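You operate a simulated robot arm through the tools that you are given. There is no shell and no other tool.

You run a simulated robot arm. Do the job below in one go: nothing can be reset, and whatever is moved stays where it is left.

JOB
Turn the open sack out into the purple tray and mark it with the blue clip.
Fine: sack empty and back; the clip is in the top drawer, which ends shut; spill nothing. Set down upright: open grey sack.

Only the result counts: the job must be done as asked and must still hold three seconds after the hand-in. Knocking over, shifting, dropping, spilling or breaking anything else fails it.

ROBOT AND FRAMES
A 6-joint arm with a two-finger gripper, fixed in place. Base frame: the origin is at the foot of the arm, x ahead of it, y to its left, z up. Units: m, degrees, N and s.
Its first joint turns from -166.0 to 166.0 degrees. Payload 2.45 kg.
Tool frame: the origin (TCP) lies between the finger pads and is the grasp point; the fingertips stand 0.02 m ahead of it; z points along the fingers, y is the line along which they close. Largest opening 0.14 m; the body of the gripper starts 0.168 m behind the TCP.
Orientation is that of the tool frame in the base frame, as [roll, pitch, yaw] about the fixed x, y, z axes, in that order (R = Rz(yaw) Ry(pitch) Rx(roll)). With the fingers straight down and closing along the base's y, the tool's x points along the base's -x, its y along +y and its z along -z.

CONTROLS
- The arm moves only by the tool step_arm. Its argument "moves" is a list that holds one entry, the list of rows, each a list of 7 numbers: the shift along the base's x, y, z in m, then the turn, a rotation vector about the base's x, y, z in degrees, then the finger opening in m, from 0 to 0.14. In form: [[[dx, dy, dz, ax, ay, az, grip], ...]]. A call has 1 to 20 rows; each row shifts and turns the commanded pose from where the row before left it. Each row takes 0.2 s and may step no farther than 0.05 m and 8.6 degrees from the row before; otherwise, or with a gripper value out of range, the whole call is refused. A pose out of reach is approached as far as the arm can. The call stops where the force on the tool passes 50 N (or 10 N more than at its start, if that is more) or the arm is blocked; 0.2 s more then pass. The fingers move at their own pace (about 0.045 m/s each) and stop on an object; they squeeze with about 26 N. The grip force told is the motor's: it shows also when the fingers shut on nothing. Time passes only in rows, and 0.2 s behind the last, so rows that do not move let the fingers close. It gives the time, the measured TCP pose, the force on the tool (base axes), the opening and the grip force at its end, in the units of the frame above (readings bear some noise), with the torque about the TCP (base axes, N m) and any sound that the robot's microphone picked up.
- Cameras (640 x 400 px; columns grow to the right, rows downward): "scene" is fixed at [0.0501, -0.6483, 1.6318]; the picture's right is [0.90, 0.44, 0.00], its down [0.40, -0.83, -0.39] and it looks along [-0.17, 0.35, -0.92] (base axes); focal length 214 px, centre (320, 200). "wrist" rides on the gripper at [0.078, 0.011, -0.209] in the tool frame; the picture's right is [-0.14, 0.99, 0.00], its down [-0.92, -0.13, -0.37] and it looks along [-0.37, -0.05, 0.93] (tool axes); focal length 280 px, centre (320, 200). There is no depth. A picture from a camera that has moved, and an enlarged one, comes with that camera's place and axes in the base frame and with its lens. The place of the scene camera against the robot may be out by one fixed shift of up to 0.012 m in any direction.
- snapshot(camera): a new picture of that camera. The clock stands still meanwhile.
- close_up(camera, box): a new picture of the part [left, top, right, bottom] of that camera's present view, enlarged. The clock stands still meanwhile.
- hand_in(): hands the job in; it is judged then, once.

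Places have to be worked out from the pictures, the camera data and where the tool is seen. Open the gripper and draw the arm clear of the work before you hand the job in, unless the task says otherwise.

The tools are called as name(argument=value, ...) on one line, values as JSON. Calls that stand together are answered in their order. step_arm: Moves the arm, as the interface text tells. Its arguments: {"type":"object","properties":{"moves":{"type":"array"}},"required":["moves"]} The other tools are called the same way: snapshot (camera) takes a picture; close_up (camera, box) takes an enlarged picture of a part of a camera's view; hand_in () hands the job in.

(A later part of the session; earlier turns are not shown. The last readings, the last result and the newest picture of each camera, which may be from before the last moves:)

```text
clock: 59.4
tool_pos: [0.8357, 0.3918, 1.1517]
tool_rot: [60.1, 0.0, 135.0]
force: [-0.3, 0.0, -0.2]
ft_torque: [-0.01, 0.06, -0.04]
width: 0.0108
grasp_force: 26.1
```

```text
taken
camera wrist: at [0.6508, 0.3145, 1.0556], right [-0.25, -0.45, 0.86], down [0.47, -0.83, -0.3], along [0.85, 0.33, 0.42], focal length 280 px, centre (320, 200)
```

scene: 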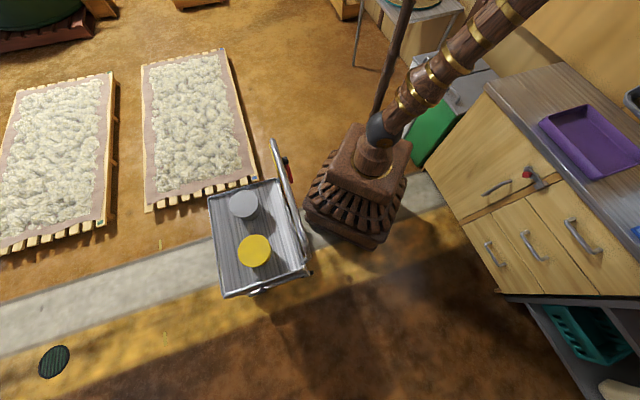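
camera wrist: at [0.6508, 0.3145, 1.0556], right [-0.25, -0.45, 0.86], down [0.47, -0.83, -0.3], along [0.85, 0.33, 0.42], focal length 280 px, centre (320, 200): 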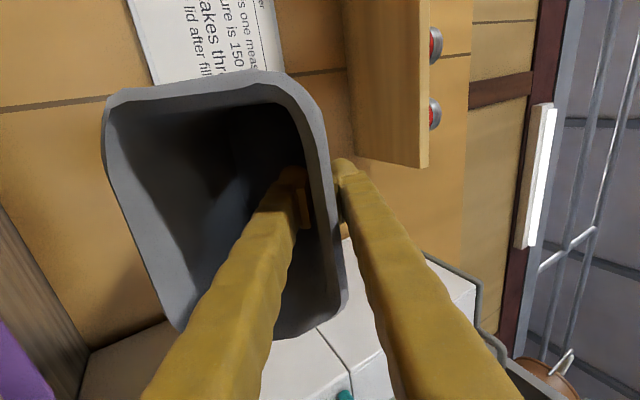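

The sack is empty (almost no load). I tilt it back toward 30° above the tray before carrying it home.

step_arm(moves=[[[0.0029, 0.0029, -0.002, -5.303, 5.303, 0, 0.0], [0.0029, 0.0029, -0.002, -5.303, 5.303, 0, 0.0], [0.0029, 0.0029, -0.002, -5.303, 5.303, 0, 0.0], [0.0029, 0.0029, -0.002, -5.303, 5.303, 0, 0.0], [0.0029, 0.0029, -0.002, -5.303, 5.303, 0, 0.0], [0.0029, 0.0029, -0.002, -5.303, 5.303, 0, 0.0], [0.0029, 0.0029, -0.002, -5.303, 5.303, 0, 0.0], [0.0029, 0.0029, -0.002, -5.303, 5.303, 0, 0.0], [0.0029, 0.0029, -0.002, -5.303, 5.303, 0, 0.0], [0.0029, 0.0029, -0.002, -5.303, 5.303, 0, 0.0], [0.0029, 0.0029, -0.002, -5.303, 5.303, 0, 0.0], [0.0029, 0.0029, -0.002, -5.303, 5.303, 0, 0.0], [0, 0, 0, 0, 0, 0, 0.0]]])

snapshot(camera="wrist")

close_up(camera="scene", box=[480, 60, 640, 220])

```text
clock: 62.2
tool_pos: [0.8724, 0.426, 1.1281]
tool_rot: [150.0, 0.0, 135.0]
force: [-0.1, 0.7, -1.8]
ft_torque: [0.01, 0.0, -0.02]
width: 0.0108
grasp_force: 25.8
```

```text
taken
camera wrist: at [0.7506, 0.413, 1.3144], right [0.7, 0.51, 0.5], down [0.44, -0.86, 0.26], along [0.56, 0.04, -0.83], focal length 280 px, centre (320, 200)
```

wrist: 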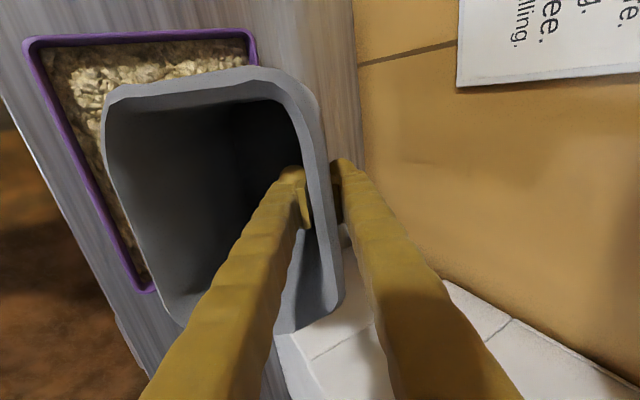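

```text
2.50 times, centred on (560, 140) of scene
camera zoom: at [0.0501, -0.6483, 1.6318], right [0.9, 0.44, 0.0], down [0.4, -0.83, -0.39], along [-0.17, 0.35, -0.92], focal length 536 px, centre (-280, 350)
```

zoom: 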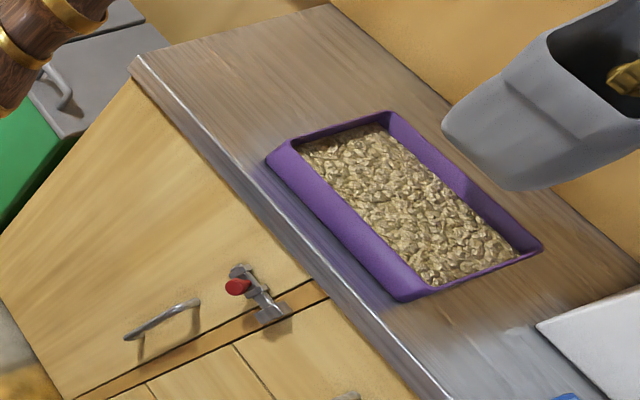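

All the rice lies in the tray with nothing visible on the counter. I carry the empty sack back along -c to its original spot (target pinch at c ≈ -0.010, n ≈ 0.913).

step_arm(moves=[[[-0.01, 0.01, 0, 0, 0, 0, 0.0], [-0.02, 0.02, 0, 0, 0, 0, 0.0], [-0.025, 0.025, 0, 0, 0, 0, 0.0], [-0.025, 0.025, 0, 0, 0, 0, 0.0], [-0.025, 0.025, 0, 0, 0, 0, 0.0], [-0.025, 0.025, 0, 0, 0, 0, 0.0], [-0.025, 0.025, 0, 0, 0, 0, 0.0], [-0.025, 0.025, 0, 0, 0, 0, 0.0], [-0.025, 0.025, 0, 0, 0, 0, 0.0], [-0.0185, 0.0155, 0, 0, 0, 0, 0.0], [-0.01, 0.006, 0, 0, 0, 0, 0.0], [0, 0, 0, -3.54, 3.54, 0, 0.0], [0, 0, 0, -3.54, 3.54, 0, 0.0], [0, 0, 0, -3.54, 3.54, 0, 0.0], [0, 0, 0, -3.54, 3.54, 0, 0.0], [0, 0, 0, -3.54, 3.54, 0, 0.0], [0, 0, 0, -3.54, 3.54, 0, 0.0], [0, 0, 0, 0, 0, 0, 0.0]]])

snapshot(camera="wrist")

close_up(camera="scene", box=[480, 0, 640, 100])

```text
clock: 66.0
tool_pos: [0.6382, 0.6535, 1.127]
tool_rot: [-179.9, 0.0, 135.0]
force: [0.3, 0.0, 0.0]
ft_torque: [0.04, -0.04, -0.02]
width: 0.011
grasp_force: 25.2
```

```text
taken
camera wrist: at [0.5919, 0.7148, 1.3367], right [0.8, 0.6, 0.0], down [0.56, -0.74, 0.37], along [0.22, -0.29, -0.93], focal length 280 px, centre (320, 200)
```

wrist: 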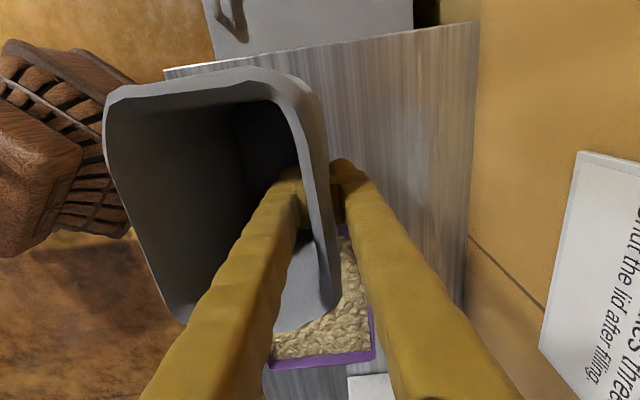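

```text
4.00 times, centred on (560, 50) of scene
camera zoom: at [0.0501, -0.6483, 1.6318], right [0.9, 0.44, 0.0], down [0.4, -0.83, -0.39], along [-0.17, 0.35, -0.92], focal length 858 px, centre (-640, 800)
```

zoom: 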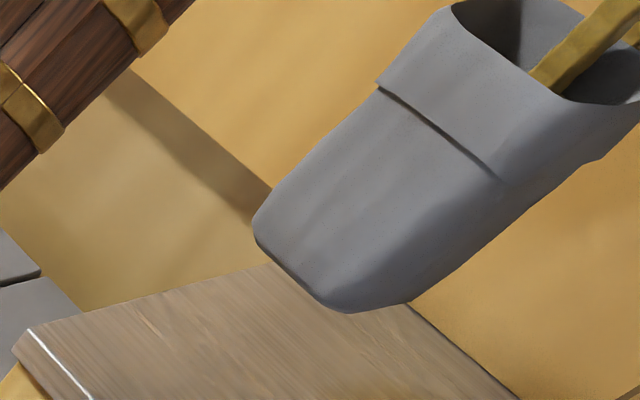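

I'm above the original spot with the sack near-vertical. I lower to just above the counter, then slowly until contact.

step_arm(moves=[[[0, 0, -0.02, 0, 0, 0, 0.0], [0, 0, -0.03, 0, 0, 0, 0.0], [0, 0, -0.03, 0, 0, 0, 0.0], [0, 0, -0.025, 0, 0, 0, 0.0], [0, 0, -0.01, 0, 0, 0, 0.0], [0, 0, -0.005, 0, 0, 0, 0.0], [0, 0, 0, 0, 0, 0, 0.0]]])

step_arm(moves=[[[0, 0, -0.003, 0, 0, 0, 0.0], [0, 0, -0.003, 0, 0, 0, 0.0], [0, 0, -0.002, 0, 0, 0, 0.0], [0, 0, 0, 0, 0, 0, 0.0]]])

close_up(camera="scene", box=[500, 20, 640, 108])

snapshot(camera="wrist")

```text
clock: 67.6
tool_pos: [0.639, 0.6527, 1.0072]
tool_rot: [179.9, 0.0, 135.0]
force: [-0.9, 0.3, -0.2]
ft_torque: [0.01, -0.01, 0.01]
width: 0.0106
grasp_force: 26.2
```

```text
clock: 68.6
tool_pos: [0.6387, 0.6533, 0.9994]
tool_rot: [179.9, -0.1, 135.1]
force: [-0.4, 0.9, 0.1]
ft_torque: [-0.05, -0.1, 0.08]
width: 0.0106
grasp_force: 25.9
```

```text
4.55 times, centred on (570, 64) of scene
camera zoom: at [0.0501, -0.6483, 1.6318], right [0.9, 0.44, 0.0], down [0.4, -0.83, -0.39], along [-0.17, 0.35, -0.92], focal length 975 px, centre (-816, 818)
```

zoom: 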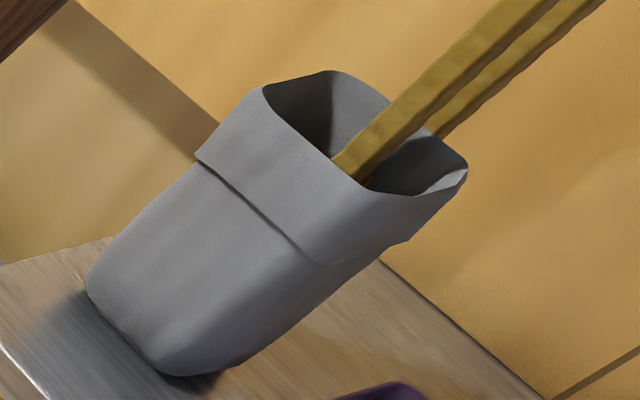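

```text
taken
camera wrist: at [0.5921, 0.715, 1.2085], right [0.8, 0.6, 0.0], down [0.56, -0.74, 0.37], along [0.22, -0.29, -0.93], focal length 280 px, centre (320, 200)
```

wrist: 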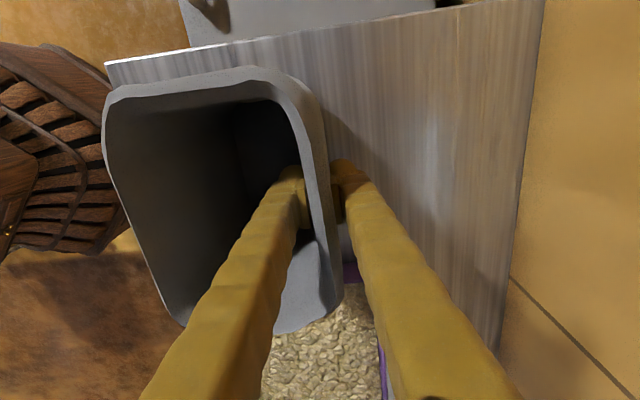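

The features nearly match the initial picture; the sack is about 3–4 mm above the counter. I lower further until contact.

step_arm(moves=[[[0, 0, -0.002, 0, 0, 0, 0.0], [0, 0, -0.002, 0, 0, 0, 0.0], [0, 0, 0, 0, 0, 0, 0.0]]])

```text
clock: 69.4
tool_pos: [0.6388, 0.6528, 0.9971]
tool_rot: [179.8, 0.0, 135.0]
force: [-0.2, 10.1, 35.6]
ft_torque: [0.1, 0.01, 0.03]
width: 0.011
grasp_force: 26.6
```

Firm contact with the counter. I ease up 1 mm and open the gripper.

step_arm(moves=[[[0, 0, 0.0015, 0, 0, 0, 0.0], [0, 0, 0, 0, 0, 0, 0.02], [0, 0, 0, 0, 0, 0, 0.04], [0, 0, 0, 0, 0, 0, 0.04], [0, 0, 0, 0, 0, 0, 0.04]]])

close_up(camera="scene", box=[500, 20, 640, 108])

snapshot(camera="wrist")

```text
clock: 70.6
tool_pos: [0.6385, 0.6527, 0.9977]
tool_rot: [-179.9, -0.1, 135.0]
force: [-0.9, 0.4, 0.4]
ft_torque: [-0.03, 0.0, -0.02]
width: 0.0399
grasp_force: 0.1
```

```text
4.55 times, centred on (570, 64) of scene
camera zoom: at [0.0501, -0.6483, 1.6318], right [0.9, 0.44, 0.0], down [0.4, -0.83, -0.39], along [-0.17, 0.35, -0.92], focal length 975 px, centre (-816, 818)
```

zoom: 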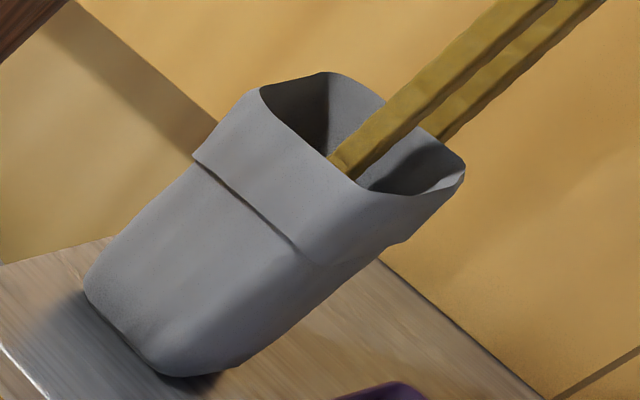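

```text
taken
camera wrist: at [0.5919, 0.7148, 1.2058], right [0.8, 0.6, 0.0], down [0.56, -0.74, 0.37], along [0.22, -0.29, -0.93], focal length 280 px, centre (320, 200)
```

wrist: 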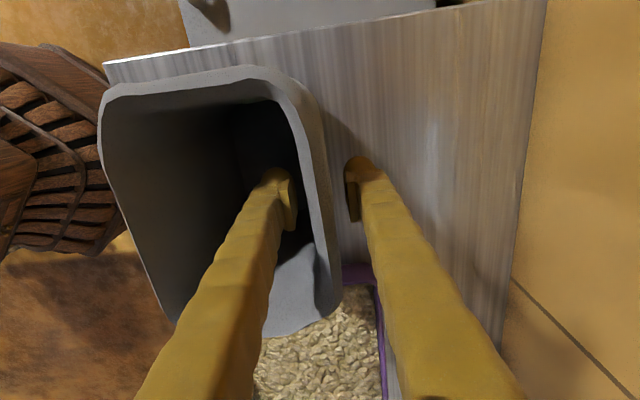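

The sack stands free and upright, within a few millimetres of its starting place. I rise straight up and clear.

step_arm(moves=[[[0, 0, 0.015, 0, 0, 0, 0.04], [0, 0, 0.03, 0, 0, 0, 0.04], [0, 0, 0.04, 0, 0, 0, 0.04], [0, 0, 0.045, 0, 0, 0, 0.04], [0, 0, 0.045, 0, 0, 0, 0.04], [0, 0, 0.045, 0, 0, 0, 0.04], [0, 0, 0.03, 0, 0, 0, 0.04]]])

close_up(camera="scene", box=[480, 0, 640, 100])

snapshot(camera="wrist")

```text
clock: 72.2
tool_pos: [0.6376, 0.6538, 1.2462]
tool_rot: [-180.0, -0.1, 135.0]
force: [0.8, -0.7, -0.9]
ft_torque: [0.0, 0.03, 0.04]
width: 0.0402
grasp_force: 0.0
```

```text
4.00 times, centred on (560, 50) of scene
camera zoom: at [0.0501, -0.6483, 1.6318], right [0.9, 0.44, 0.0], down [0.4, -0.83, -0.39], along [-0.17, 0.35, -0.92], focal length 858 px, centre (-640, 800)
```

zoom: 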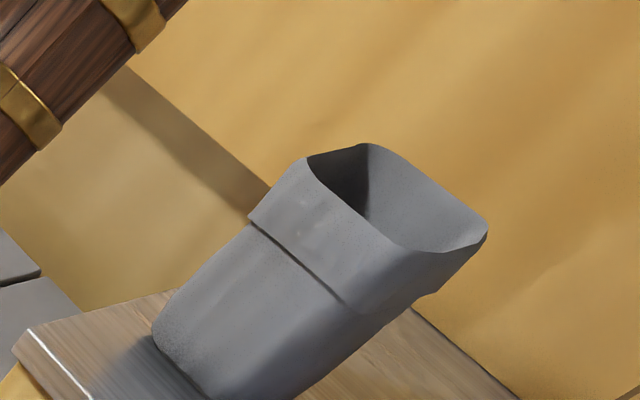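

```text
taken
camera wrist: at [0.5913, 0.7154, 1.454], right [0.8, 0.6, 0.0], down [0.56, -0.74, 0.37], along [0.22, -0.29, -0.93], focal length 280 px, centre (320, 200)
```

wrist: 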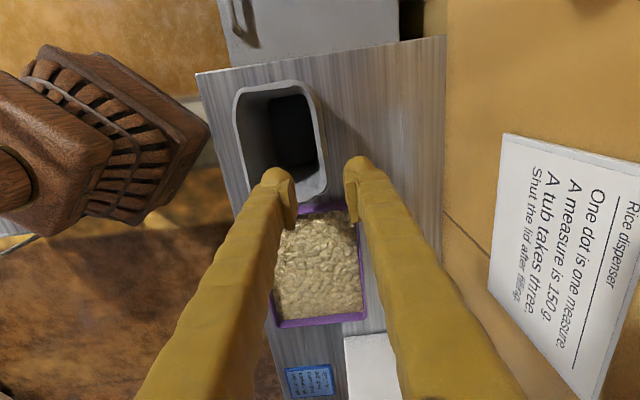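

The sack is empty, upright and in place. Next the drawer: I move at height to a view above the top drawer's handle.

step_arm(moves=[[[0.0107, -0.0421, 0, 0, 0, 0, 0.04], [0.0107, -0.0421, 0, 0, 0, 0, 0.04], [0.0107, -0.0421, 0, 0, 0, 0, 0.04], [0.0107, -0.0421, 0, 0, 0, 0, 0.04], [0.0107, -0.0421, 0, 0, 0, 0, 0.04], [0.0107, -0.0421, 0, 0, 0, 0, 0.04], [0.0107, -0.0421, 0, 0, 0, 0, 0.04], [0.0107, -0.0421, 0, 0, 0, 0, 0.04], [0.0107, -0.0421, 0, 0, 0, 0, 0.04], [0.0107, -0.0421, 0, 0, 0, 0, 0.04], [0.0107, -0.0421, 0, 0, 0, 0, 0.04], [0.0107, -0.0421, 0, 0, 0, 0, 0.04], [0.0107, -0.0421, 0, 0, 0, 0, 0.04], [0.0107, -0.0421, 0, 0, 0, 0, 0.04], [0.0107, -0.0421, 0, 0, 0, 0, 0.04], [0, 0, 0, 0, 0, 0, 0.04]]])

snapshot(camera="wrist")

snapshot(camera="scene")

```text
clock: 75.6
tool_pos: [0.7975, 0.0218, 1.2479]
tool_rot: [179.9, -0.1, 135.0]
force: [0.1, 0.0, -0.8]
ft_torque: [-0.01, 0.06, 0.02]
width: 0.0398
grasp_force: 0.1
```

```text
taken
camera wrist: at [0.7524, 0.0835, 1.4554], right [0.8, 0.6, 0.0], down [0.56, -0.74, 0.37], along [0.22, -0.29, -0.93], focal length 280 px, centre (320, 200)
```

wrist: 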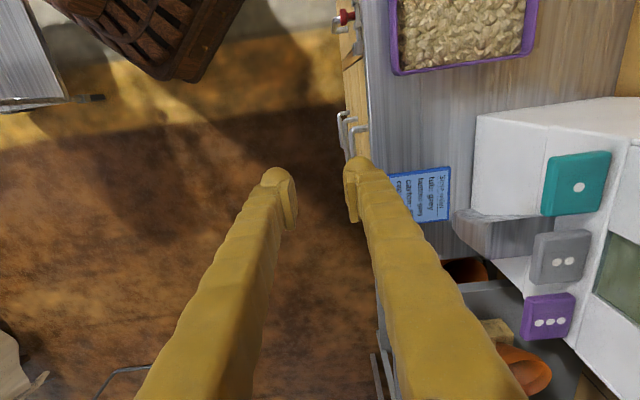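

```text
taken
```

scene: 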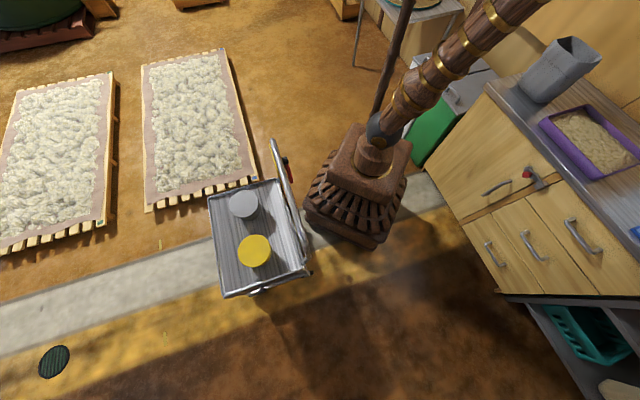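

I enlarge the handle region to locate the bar relative to the drawer front and counter edge.

close_up(camera="wrist", box=[300, 60, 460, 220])

close_up(camera="scene", box=[500, 170, 640, 300])

```text
2.50 times, centred on (380, 140) of wrist
camera zoom: at [0.7524, 0.0835, 1.4554], right [0.8, 0.6, 0.0], down [0.56, -0.74, 0.37], along [0.22, -0.29, -0.93], focal length 701 px, centre (170, 350)
```

zoom: 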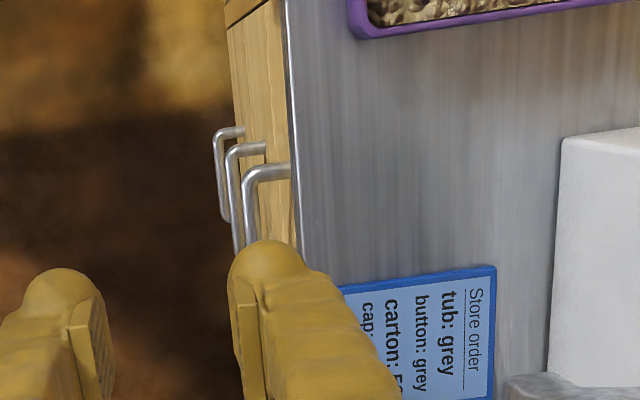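

```text
3.08 times, centred on (570, 235) of scene
camera zoom: at [0.0501, -0.6483, 1.6318], right [0.9, 0.44, 0.0], down [0.4, -0.83, -0.39], along [-0.17, 0.35, -0.92], focal length 660 px, centre (-449, 92)
```

zoom: 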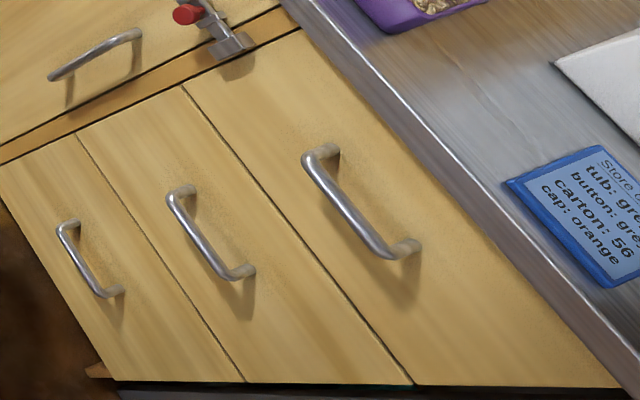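

The bar runs along c from about 0.587 to 0.718 at n ≈ 0.657, z ≈ 0.75. The drawer front is at n ≈ 0.697, and the counter edge overhangs to n ≈ 0.685, so a straight-down grip would hit it. I approach with the tool pitched 50° outward and stop about 10 cm short to check.

step_arm(moves=[[[0.005, -0.0072, -0.0332, 4.42, -4.42, 0, 0.04], [0.005, -0.0072, -0.0332, 4.42, -4.42, 0, 0.04], [0.005, -0.0072, -0.0332, 4.42, -4.42, 0, 0.04], [0.005, -0.0072, -0.0332, 4.42, -4.42, 0, 0.04], [0.005, -0.0072, -0.0332, 4.42, -4.42, 0, 0.04], [0.005, -0.0072, -0.0332, 4.42, -4.42, 0, 0.04], [0.005, -0.0072, -0.0332, 4.42, -4.42, 0, 0.04], [0.005, -0.0072, -0.0332, 4.42, -4.42, 0, 0.04], [0.005, -0.0072, -0.0332, 0, 0, 0, 0.04], [0.005, -0.0072, -0.0332, 0, 0, 0, 0.04], [0.005, -0.0072, -0.0332, 0, 0, 0, 0.04], [0.005, -0.0072, -0.0332, 0, 0, 0, 0.04], [0, 0, 0, 0, 0, 0, 0.04]]])

snapshot(camera="wrist")

snapshot(camera="scene")

```text
clock: 78.4
tool_pos: [0.8612, -0.0679, 0.8505]
tool_rot: [129.9, 0.0, 135.0]
force: [-0.3, -0.2, 0.4]
ft_torque: [-0.01, 0.02, -0.02]
width: 0.04
grasp_force: 0.0
```

```text
taken
camera wrist: at [0.6976, -0.1212, 0.9921], right [0.55, 0.35, 0.76], down [0.39, -0.91, 0.14], along [0.74, 0.22, -0.64], focal length 280 px, centre (320, 200)
```

wrist: 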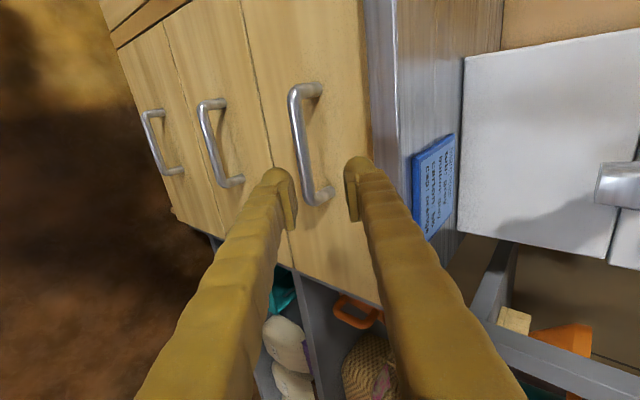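

```text
taken
```

scene: 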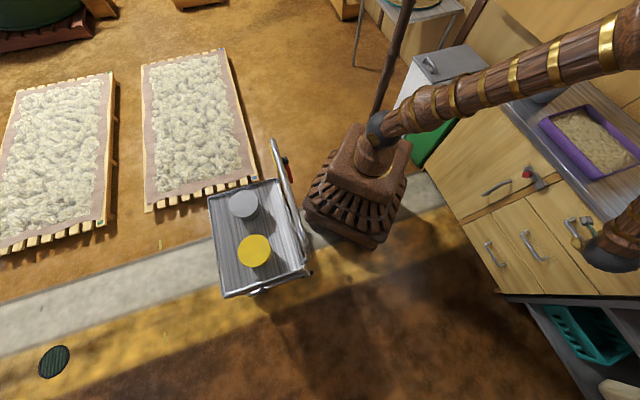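

Good view of the handle. I enlarge it to compute the bar's position relative to the tool axis.

close_up(camera="wrist", box=[250, 60, 410, 240])

```text
2.22 times, centred on (330, 150) of wrist
camera zoom: at [0.6976, -0.1212, 0.9921], right [0.55, 0.35, 0.76], down [0.39, -0.91, 0.14], along [0.74, 0.22, -0.64], focal length 623 px, centre (298, 311)
```

zoom: 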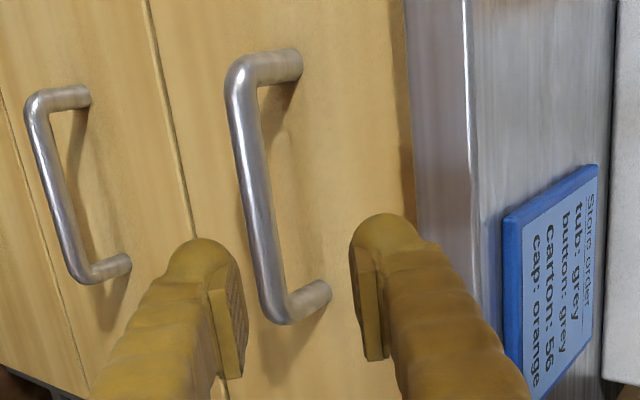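

In tool coordinates the bar is about 0.14 m ahead and 23 mm to the lower side. I shift laterally, then advance most of the way along the tool axis and check again.

step_arm(moves=[[[-0.0153, -0.0054, -0.0174, 0, 0, 0, 0.04], [0.01246, 0.01246, -0.01478, 0, 0, 0, 0.04], [0.01246, 0.01246, -0.01478, 0, 0, 0, 0.04], [0.01246, 0.01246, -0.01478, 0, 0, 0, 0.04], [0.01246, 0.01246, -0.01478, 0, 0, 0, 0.04], [0, 0, 0, 0, 0, 0, 0.04]]])

close_up(camera="wrist", box=[230, 80, 410, 260])

```text
clock: 79.8
tool_pos: [0.8946, -0.0198, 0.7735]
tool_rot: [129.9, 0.1, 134.9]
force: [0.0, -0.3, 0.1]
ft_torque: [-0.01, 0.01, -0.03]
width: 0.04
grasp_force: 0.0
```

```text
2.22 times, centred on (320, 170) of wrist
camera zoom: at [0.7326, -0.0745, 0.9152], right [0.55, 0.35, 0.76], down [0.39, -0.91, 0.14], along [0.74, 0.22, -0.64], focal length 623 px, centre (320, 267)
```

zoom: 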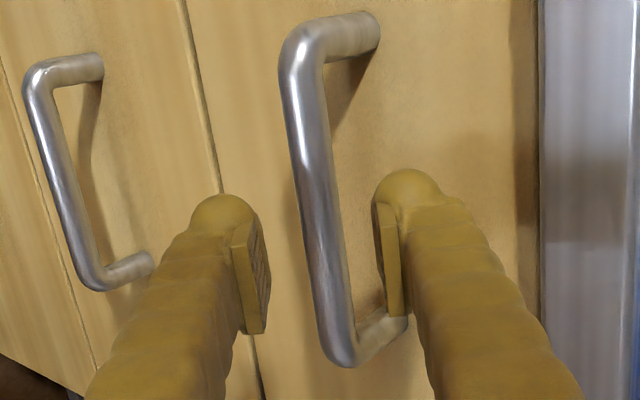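

The bar lies centred between the fingers. I advance the remaining 4.4 cm and check for contact.

step_arm(moves=[[[0.00795, 0.00795, -0.00943, 0, 0, 0, 0.04], [0.00795, 0.00795, -0.00943, 0, 0, 0, 0.04], [0.00795, 0.00795, -0.00943, 0, 0, 0, 0.04], [0, 0, 0, 0, 0, 0, 0.04]]])

close_up(camera="wrist", box=[230, 80, 410, 260])

```text
clock: 80.8
tool_pos: [0.9196, 0.0042, 0.744]
tool_rot: [130.0, 0.0, 135.0]
force: [0.2, 1.1, -0.6]
ft_torque: [-0.03, -0.02, -0.01]
width: 0.0399
grasp_force: 0.0
```

```text
2.22 times, centred on (320, 170) of wrist
camera zoom: at [0.7558, -0.0503, 0.8863], right [0.55, 0.35, 0.76], down [0.39, -0.91, 0.14], along [0.74, 0.22, -0.64], focal length 623 px, centre (320, 267)
```

zoom: 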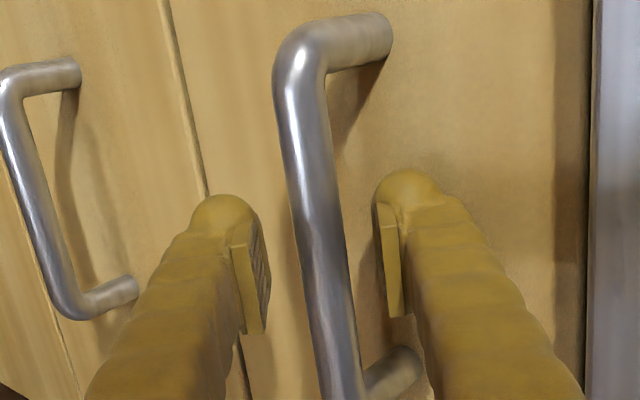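

By the apparent length, the bar sits right at the pads. I close on it.

step_arm(moves=[[[0, 0, 0, 0, 0, 0, 0.02], [0, 0, 0, 0, 0, 0, 0.01], [0, 0, 0, 0, 0, 0, 0.0], [0, 0, 0, 0, 0, 0, 0.0]]])

close_up(camera="wrist", box=[230, 80, 410, 260])

```text
clock: 81.8
tool_pos: [0.9177, 0.0023, 0.7443]
tool_rot: [130.0, 0.1, 135.1]
force: [1.3, 0.6, 6.5]
ft_torque: [0.05, -0.02, 0.09]
width: 0.0143
grasp_force: 40.3
```

```text
2.22 times, centred on (320, 170) of wrist
camera zoom: at [0.7558, -0.0503, 0.8866], right [0.55, 0.35, 0.76], down [0.39, -0.91, 0.14], along [0.74, 0.22, -0.64], focal length 623 px, centre (320, 267)
```

zoom: 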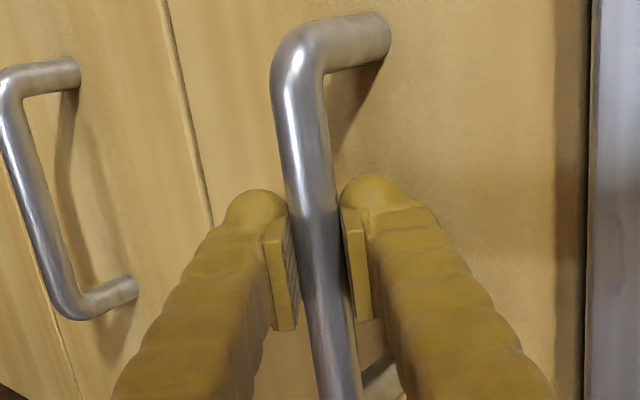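

The bar is held (14 mm wide). I pull gently along -n by 5 cm and check.

step_arm(moves=[[[-0.0035, -0.0035, 0, 0, 0, 0, 0.0], [-0.007, -0.007, 0, 0, 0, 0, 0.0], [-0.0106, -0.0106, 0, 0, 0, 0, 0.0], [-0.0106, -0.0106, 0, 0, 0, 0, 0.0], [-0.0035, -0.0035, 0, 0, 0, 0, 0.0], [0, 0, 0, 0, 0, 0, 0.0]]])

snapshot(camera="wrist")

snapshot(camera="scene")

```text
clock: 83.2
tool_pos: [0.8824, -0.0326, 0.7448]
tool_rot: [130.0, -0.1, 135.0]
force: [-9.8, 9.6, 4.4]
ft_torque: [-0.24, -0.24, 0.4]
width: 0.0142
grasp_force: 39.8
```

```text
taken
camera wrist: at [0.7198, -0.0866, 0.8867], right [0.55, 0.35, 0.76], down [0.39, -0.91, 0.14], along [0.74, 0.22, -0.64], focal length 280 px, centre (320, 200)
```

wrist: 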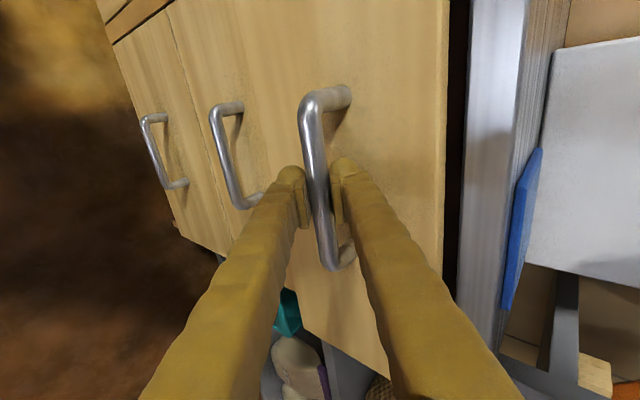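

```text
taken
```

scene: 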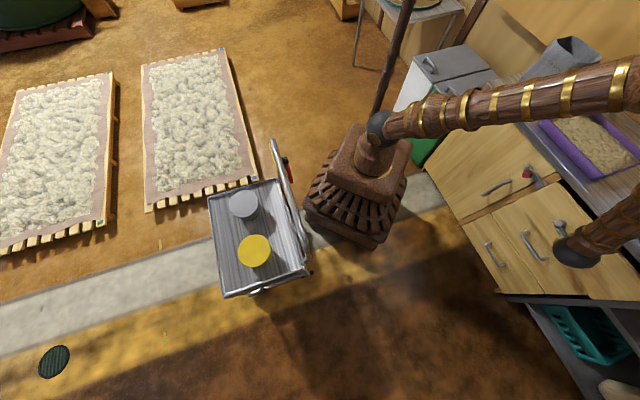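

The drawer slides out 5 cm. There is a side load of about 14 N toward -c, so I ease slightly that way while pulling further.

step_arm(moves=[[[-0.0048, -0.0036, 0, 0, 0, 0, 0.0], [-0.0106, -0.0106, 0, 0, 0, 0, 0.0], [-0.0106, -0.0106, 0, 0, 0, 0, 0.0], [-0.0106, -0.0106, 0, 0, 0, 0, 0.0], [0, 0, 0, 0, 0, 0, 0.0]]])

snapshot(camera="wrist")

```text
clock: 84.4
tool_pos: [0.846, -0.069, 0.7437]
tool_rot: [130.0, 0.1, 135.0]
force: [19.8, -20.0, -7.3]
ft_torque: [-0.13, -0.11, -0.18]
width: 0.0142
grasp_force: 40.3
```

```text
taken
camera wrist: at [0.6836, -0.1218, 0.8864], right [0.55, 0.35, 0.76], down [0.39, -0.91, 0.14], along [0.74, 0.22, -0.64], focal length 280 px, centre (320, 200)
```

wrist: 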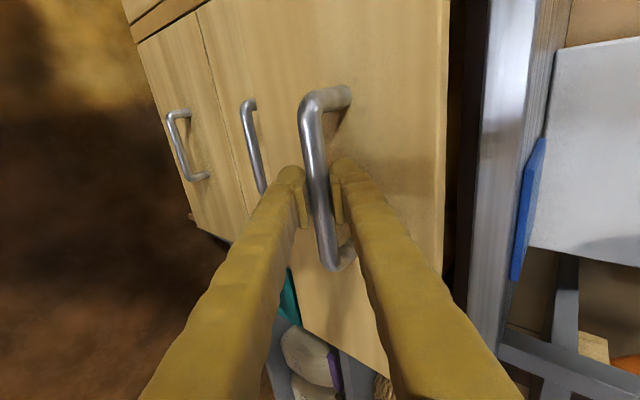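

I over-corrected slightly (28 N the other way). I shift back 0.6 mm and keep pulling.

step_arm(moves=[[[-0.0032, -0.004, 0, 0, 0, 0, 0.0], [-0.0106, -0.0106, 0, 0, 0, 0, 0.0], [-0.0106, -0.0106, 0, 0, 0, 0, 0.0], [-0.0106, -0.0106, 0, 0, 0, 0, 0.0], [-0.0036, -0.0036, 0, 0, 0, 0, 0.0], [0, 0, 0, 0, 0, 0, 0.0]]])

snapshot(camera="wrist")

close_up(camera="scene", box=[480, 150, 640, 300])

```text
clock: 85.8
tool_pos: [0.8063, -0.1076, 0.7445]
tool_rot: [129.9, -0.1, 135.0]
force: [22.2, -21.5, 1.2]
ft_torque: [-0.07, -0.06, -0.07]
width: 0.0139
grasp_force: 40.2
```

```text
taken
camera wrist: at [0.6442, -0.1611, 0.8863], right [0.55, 0.35, 0.76], down [0.39, -0.91, 0.14], along [0.74, 0.22, -0.64], focal length 280 px, centre (320, 200)
```

wrist: 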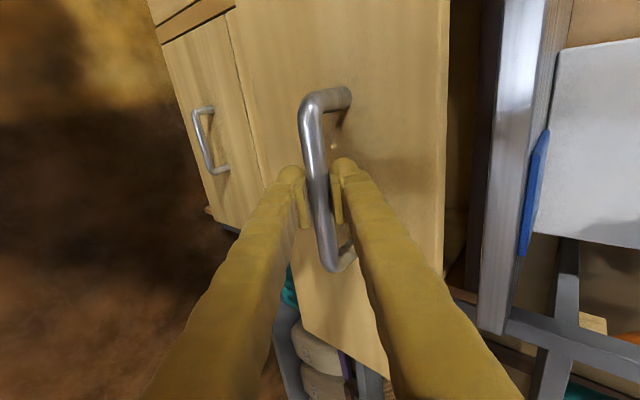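

```text
2.67 times, centred on (560, 225) of scene
camera zoom: at [0.0501, -0.6483, 1.6318], right [0.9, 0.44, 0.0], down [0.4, -0.83, -0.39], along [-0.17, 0.35, -0.92], focal length 572 px, centre (-320, 133)
```

zoom: 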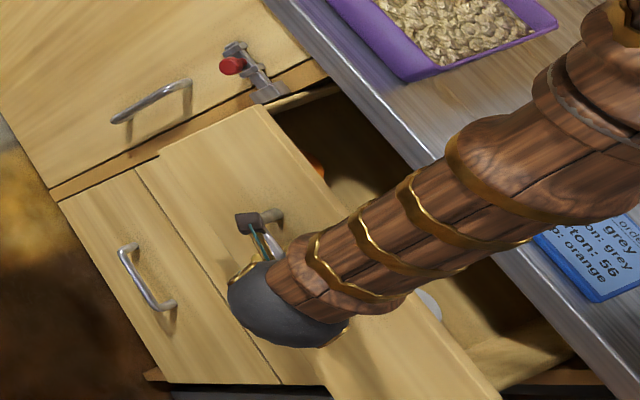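

The drawer is open about 15 cm, with some side load toward +c. I follow that by 1.2 mm while pulling another 5 cm.

step_arm(moves=[[[-0.0032, -0.004, 0, 0, 0, 0, 0.0], [-0.0104, -0.0108, 0, 0, 0, 0, 0.0], [-0.0104, -0.0108, 0, 0, 0, 0, 0.0], [-0.007, -0.0072, 0, 0, 0, 0, 0.0], [-0.0035, -0.0035, 0, 0, 0, 0, 0.0], [0, 0, 0, 0, 0, 0, 0.0]]])

close_up(camera="scene", box=[480, 150, 640, 300])

```text
clock: 87.2
tool_pos: [0.7726, -0.1407, 0.744]
tool_rot: [130.0, 0.0, 135.1]
force: [-15.8, 15.3, 5.4]
ft_torque: [0.07, 0.04, 0.11]
width: 0.0136
grasp_force: 40.2
```

```text
2.67 times, centred on (560, 225) of scene
camera zoom: at [0.0501, -0.6483, 1.6318], right [0.9, 0.44, 0.0], down [0.4, -0.83, -0.39], along [-0.17, 0.35, -0.92], focal length 572 px, centre (-320, 133)
```

zoom: 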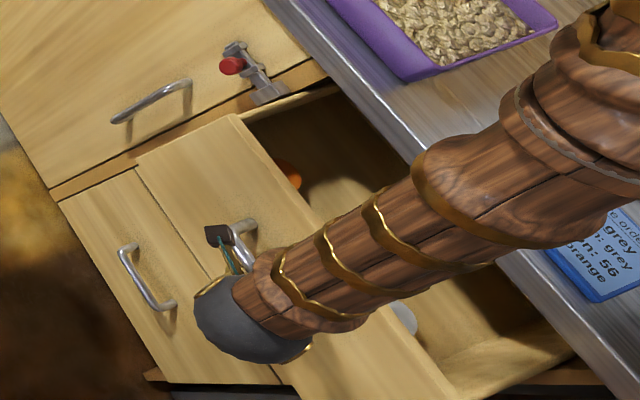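

The drawer is open about 20 cm. I release the handle and back off along the tool axis, then rise to look into it.

step_arm(moves=[[[0, 0, 0, 0, 0, 0, 0.03], [0, 0, 0, 0, 0, 0, 0.05], [0, 0, 0, 0, 0, 0, 0.05], [-0.0081, -0.0081, 0.0096, 0, 0, 0, 0.05], [-0.0108, -0.0108, 0.0129, 0, 0, 0, 0.05], [-0.0108, -0.0108, 0.0129, 0, 0, 0, 0.05], [-0.0054, -0.0054, 0.03, 0, 0, 0, 0.05], [0, 0, 0.045, -4.42, 4.42, 0, 0.05], [0, 0, 0.045, -4.42, 4.42, 0, 0.05], [0, 0, 0.045, -4.42, 4.42, 0, 0.05], [0, 0, 0.045, -4.42, 4.42, 0, 0.05], [0, 0, 0.045, -4.42, 4.42, 0, 0.05], [0, 0, 0.045, -4.42, 4.42, 0, 0.05], [0, 0, 0.04, -4.42, 4.42, 0, 0.05], [0, 0, 0.03, -4.42, 4.42, 0, 0.05], [0, 0, 0, 0, 0, 0, 0.05]]])

snapshot(camera="wrist")

snapshot(camera="scene")

```text
clock: 90.6
tool_pos: [0.7368, -0.178, 1.1503]
tool_rot: [-180.0, 0.0, 135.0]
force: [-0.6, 0.7, 1.0]
ft_torque: [0.0, 0.0, 0.02]
width: 0.0501
grasp_force: 0.0
```

```text
taken
camera wrist: at [0.6909, -0.116, 1.3595], right [0.8, 0.6, 0.0], down [0.56, -0.74, 0.37], along [0.22, -0.29, -0.93], focal length 280 px, centre (320, 200)
```

wrist: 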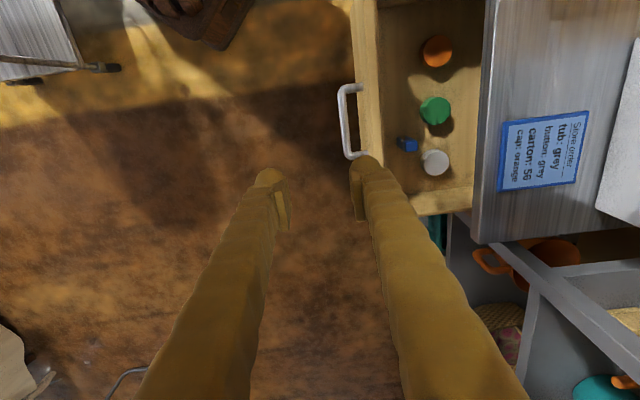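

```text
taken
```

scene: 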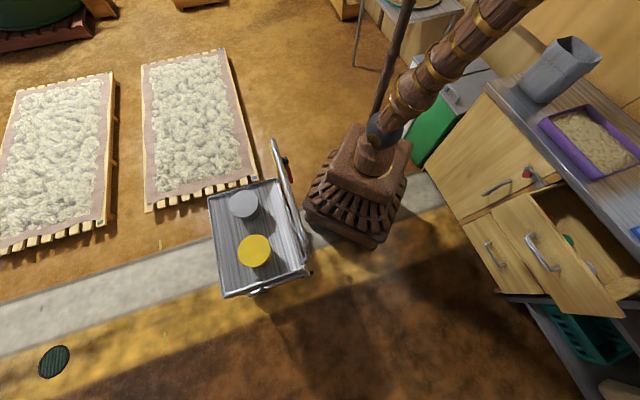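

Inside the drawer I see orange, green and white caps and a small blue item, likely the clip. I enlarge both views.

close_up(camera="wrist", box=[340, 10, 500, 210])

close_up(camera="wrist", box=[380, 80, 470, 190])

close_up(camera="scene", box=[520, 180, 640, 320])

```text
2.00 times, centred on (420, 110) of wrist
camera zoom: at [0.6909, -0.116, 1.3595], right [0.8, 0.6, 0.0], down [0.56, -0.74, 0.37], along [0.22, -0.29, -0.93], focal length 561 px, centre (120, 380)
```

zoom: 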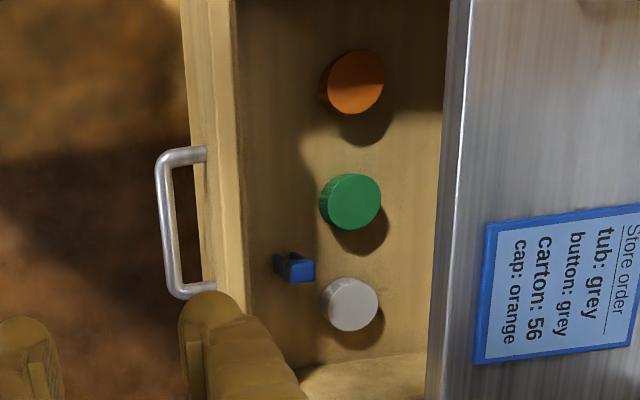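

```text
3.64 times, centred on (425, 135) of wrist
camera zoom: at [0.6909, -0.116, 1.3595], right [0.8, 0.6, 0.0], down [0.56, -0.74, 0.37], along [0.22, -0.29, -0.93], focal length 1020 px, centre (-62, 436)
```

zoom: 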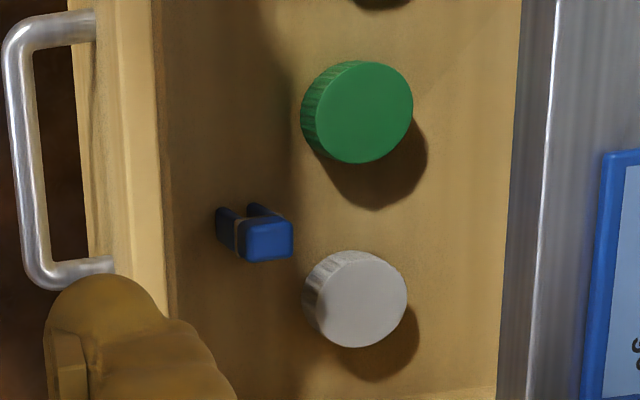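

```text
2.86 times, centred on (580, 250) of scene
camera zoom: at [0.0501, -0.6483, 1.6318], right [0.9, 0.44, 0.0], down [0.4, -0.83, -0.39], along [-0.17, 0.35, -0.92], focal length 613 px, centre (-423, 57)
```

zoom: 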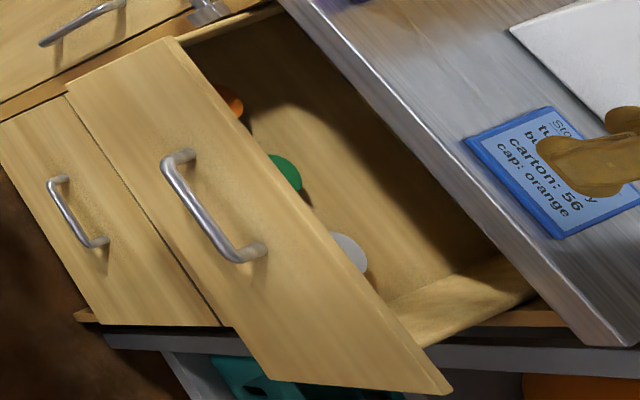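

The small blue item is a U-shaped clip standing legs-down in the drawer near c ≈ 0.724, n ≈ 0.597. I move above it for a closer look, staying well above the counter level.

step_arm(moves=[[[0.0329, 0.01473, -0.0283, 0, 0, 0, 0.05], [0.0329, 0.01473, -0.0283, 0, 0, 0, 0.05], [0.0329, 0.01473, -0.0283, 0, 0, 0, 0.05], [0.0329, 0.01473, -0.0283, 0, 0, 0, 0.05], [0.0329, 0.01473, -0.0283, 0, 0, 0, 0.05], [0.0329, 0.01473, -0.0283, 0, 0, 0, 0.05], [0, 0, 0, 0, 0, 0, 0.05]]])

snapshot(camera="wrist")

close_up(camera="wrist", box=[260, 60, 380, 190])

```text
clock: 92.2
tool_pos: [0.9356, -0.0928, 0.9796]
tool_rot: [179.9, 0.0, 135.0]
force: [0.9, -0.2, -0.9]
ft_torque: [0.0, -0.03, -0.01]
width: 0.0502
grasp_force: 0.0
```

```text
taken
camera wrist: at [0.8895, -0.0311, 1.1869], right [0.8, 0.6, 0.0], down [0.56, -0.74, 0.37], along [0.22, -0.29, -0.93], focal length 280 px, centre (320, 200)
```

wrist: 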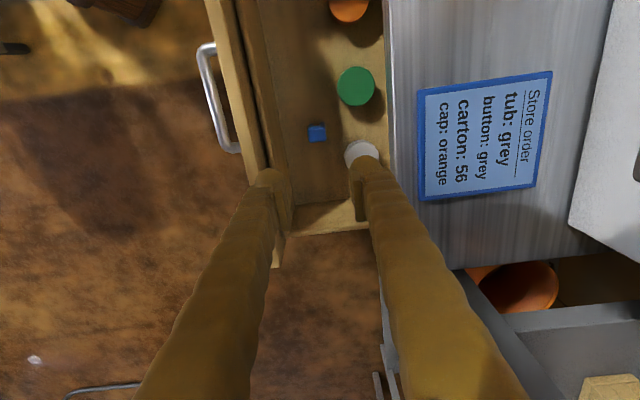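

```text
3.08 times, centred on (320, 125) of wrist
camera zoom: at [0.8895, -0.0311, 1.1869], right [0.8, 0.6, 0.0], down [0.56, -0.74, 0.37], along [0.22, -0.29, -0.93], focal length 863 px, centre (320, 431)
```

zoom: 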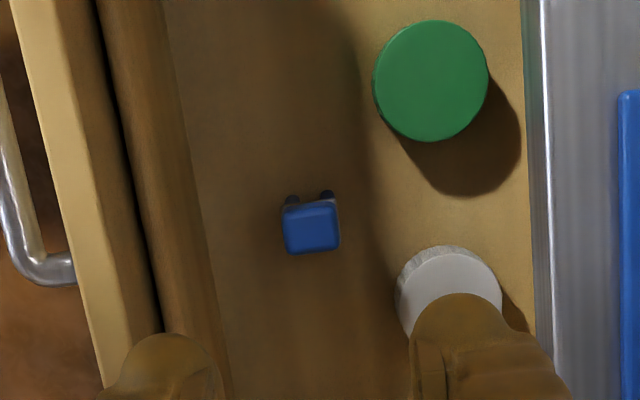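

The clip's head top is at about c = 0.722, n = 0.594, z = 0.723, with legs below it separated along n. I align above it with a 4.5 cm opening and descend partway to verify.

step_arm(moves=[[[-0.005, 0.0021, -0.02, 0, 0, 0, 0.045], [0, 0, -0.03, 0, 0, 0, 0.045], [0, 0, -0.03, 0, 0, 0, 0.045], [0, 0, -0.03, 0, 0, 0, 0.045], [0, 0, -0.03, 0, 0, 0, 0.045], [0, 0, -0.03, 0, 0, 0, 0.045], [0, 0, 0, 0, 0, 0, 0.045]]])

snapshot(camera="wrist")

close_up(camera="wrist", box=[250, 100, 390, 240])

```text
clock: 93.8
tool_pos: [0.9286, -0.0868, 0.8097]
tool_rot: [179.9, 0.1, 135.0]
force: [0.5, 0.3, 0.4]
ft_torque: [0.03, -0.02, 0.01]
width: 0.0448
grasp_force: 0.0
```

```text
taken
camera wrist: at [0.8825, -0.0263, 1.0185], right [0.8, 0.6, 0.0], down [0.56, -0.74, 0.37], along [0.22, -0.29, -0.93], focal length 280 px, centre (320, 200)
```

wrist: 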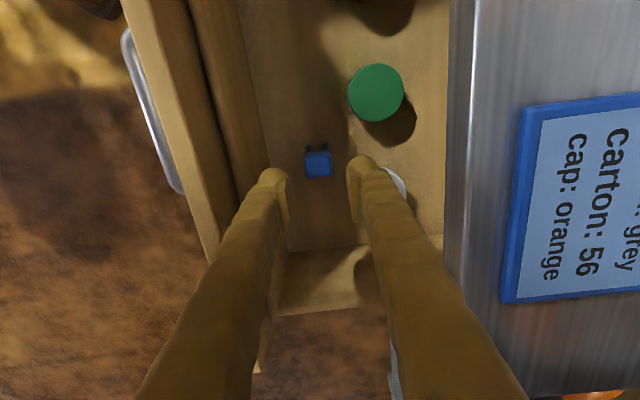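

```text
2.86 times, centred on (320, 170) of wrist
camera zoom: at [0.8825, -0.0263, 1.0185], right [0.8, 0.6, 0.0], down [0.56, -0.74, 0.37], along [0.22, -0.29, -0.93], focal length 801 px, centre (320, 286)
```

zoom: 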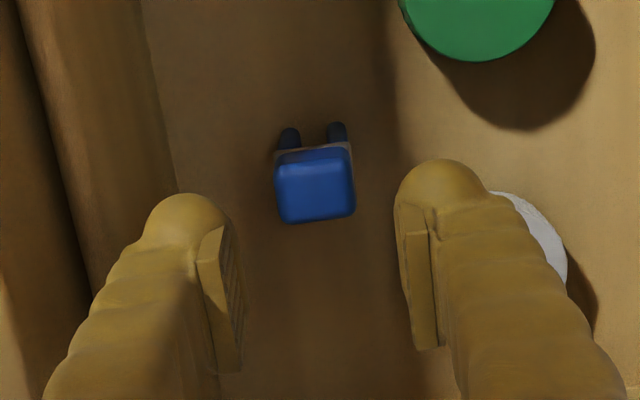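

The clip is centred between the fingers within 2 mm. I descend to grip its head at z ≈ 0.717.

step_arm(moves=[[[-0.0018, -0.0004, -0.025, 0, 0, 0, 0.045], [0, 0, -0.025, 0, 0, 0, 0.045], [0, 0, -0.025, 0, 0, 0, 0.045], [0, 0, -0.0177, 0, 0, 0, 0.045], [0, 0, 0, 0, 0, 0, 0.045]]])

close_up(camera="wrist", box=[250, 100, 390, 240])

```text
clock: 95.0
tool_pos: [0.9289, -0.0887, 0.7169]
tool_rot: [179.9, -0.1, 135.1]
force: [-0.5, -0.4, -0.8]
ft_torque: [-0.02, -0.01, 0.0]
width: 0.0452
grasp_force: 0.1
```

```text
2.86 times, centred on (320, 170) of wrist
camera zoom: at [0.8823, -0.0262, 0.9257], right [0.8, 0.6, 0.0], down [0.56, -0.74, 0.37], along [0.22, -0.29, -0.93], focal length 801 px, centre (320, 286)
```

zoom: 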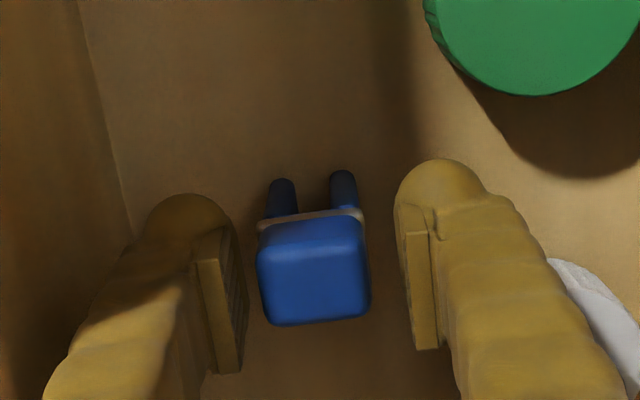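

The head is between the pads. I close the gripper and lift the clip straight up a little.

step_arm(moves=[[[0, 0, 0, 0, 0, 0, 0.03], [0, 0, 0, 0, 0, 0, 0.015], [0, 0, 0, 0, 0, 0, 0.01], [0, 0, 0, 0, 0, 0, 0.01]]])

close_up(camera="wrist", box=[250, 100, 390, 240])

```text
clock: 96.0
tool_pos: [0.9267, -0.0881, 0.7168]
tool_rot: [180.0, 0.0, 135.0]
force: [-0.6, 0.3, 0.4]
ft_torque: [-0.03, 0.0, 0.02]
width: 0.0283
grasp_force: 26.0
```

```text
2.86 times, centred on (320, 170) of wrist
camera zoom: at [0.8822, -0.0263, 0.926], right [0.8, 0.6, 0.0], down [0.56, -0.74, 0.37], along [0.22, -0.29, -0.93], focal length 801 px, centre (320, 286)
```

zoom: 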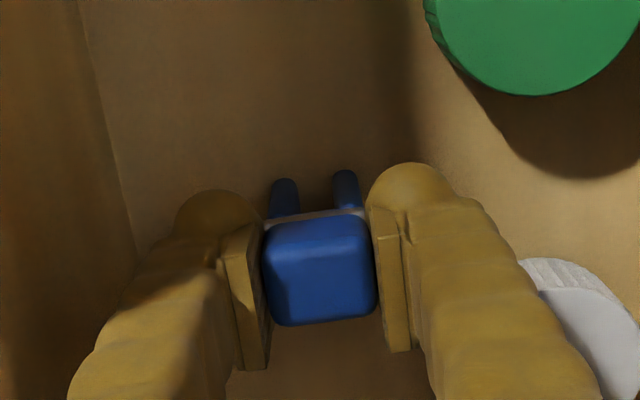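

The clip is held (28 mm wide). I lift it straight out of the drawer.

step_arm(moves=[[[0, 0, 0.01, 0, 0, 0, 0.01], [0, 0, 0.02, 0, 0, 0, 0.01], [0, 0, 0.03, 0, 0, 0, 0.01], [0, 0, 0.04, 0, 0, 0, 0.01], [0, 0, 0.04, 0, 0, 0, 0.01], [0, 0, 0.04, 0, 0, 0, 0.01], [0, 0, 0.04, 0, 0, 0, 0.01], [0, 0, 0.04, 0, 0, 0, 0.01], [0, 0, 0.03, 0, 0, 0, 0.01], [0, 0, 0.0, 0, 0, 0, 0.01]]])

snapshot(camera="wrist")

close_up(camera="wrist", box=[250, 100, 390, 240])

snapshot(camera="scene")

```text
clock: 98.2
tool_pos: [0.9295, -0.0899, 1.006]
tool_rot: [180.0, 0.0, 135.0]
force: [0.3, 0.1, 0.4]
ft_torque: [-0.02, 0.01, 0.02]
width: 0.0282
grasp_force: 26.2
```

```text
taken
camera wrist: at [0.8837, -0.0275, 1.2142], right [0.8, 0.6, 0.0], down [0.56, -0.74, 0.37], along [0.22, -0.29, -0.93], focal length 280 px, centre (320, 200)
```

wrist: 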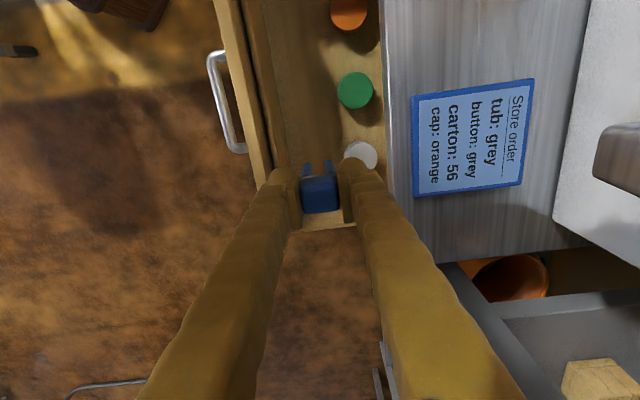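

```text
2.86 times, centred on (320, 170) of wrist
camera zoom: at [0.8837, -0.0275, 1.2142], right [0.8, 0.6, 0.0], down [0.56, -0.74, 0.37], along [0.22, -0.29, -0.93], focal length 801 px, centre (320, 286)
```

zoom: 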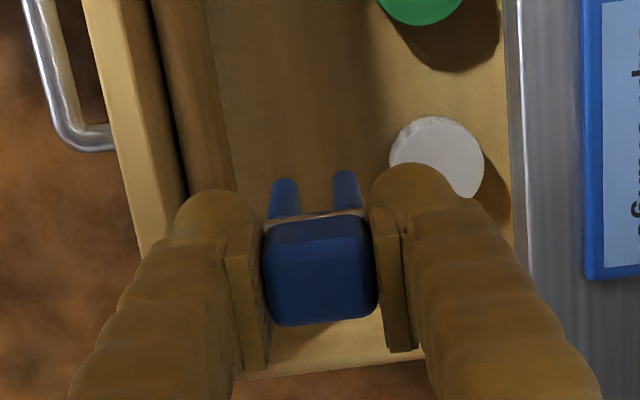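

```text
taken
```

scene: 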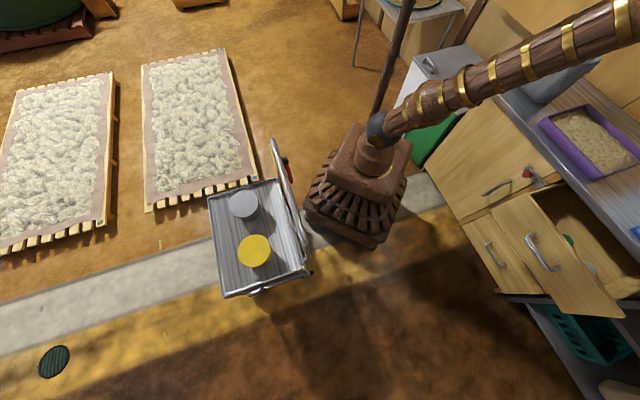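

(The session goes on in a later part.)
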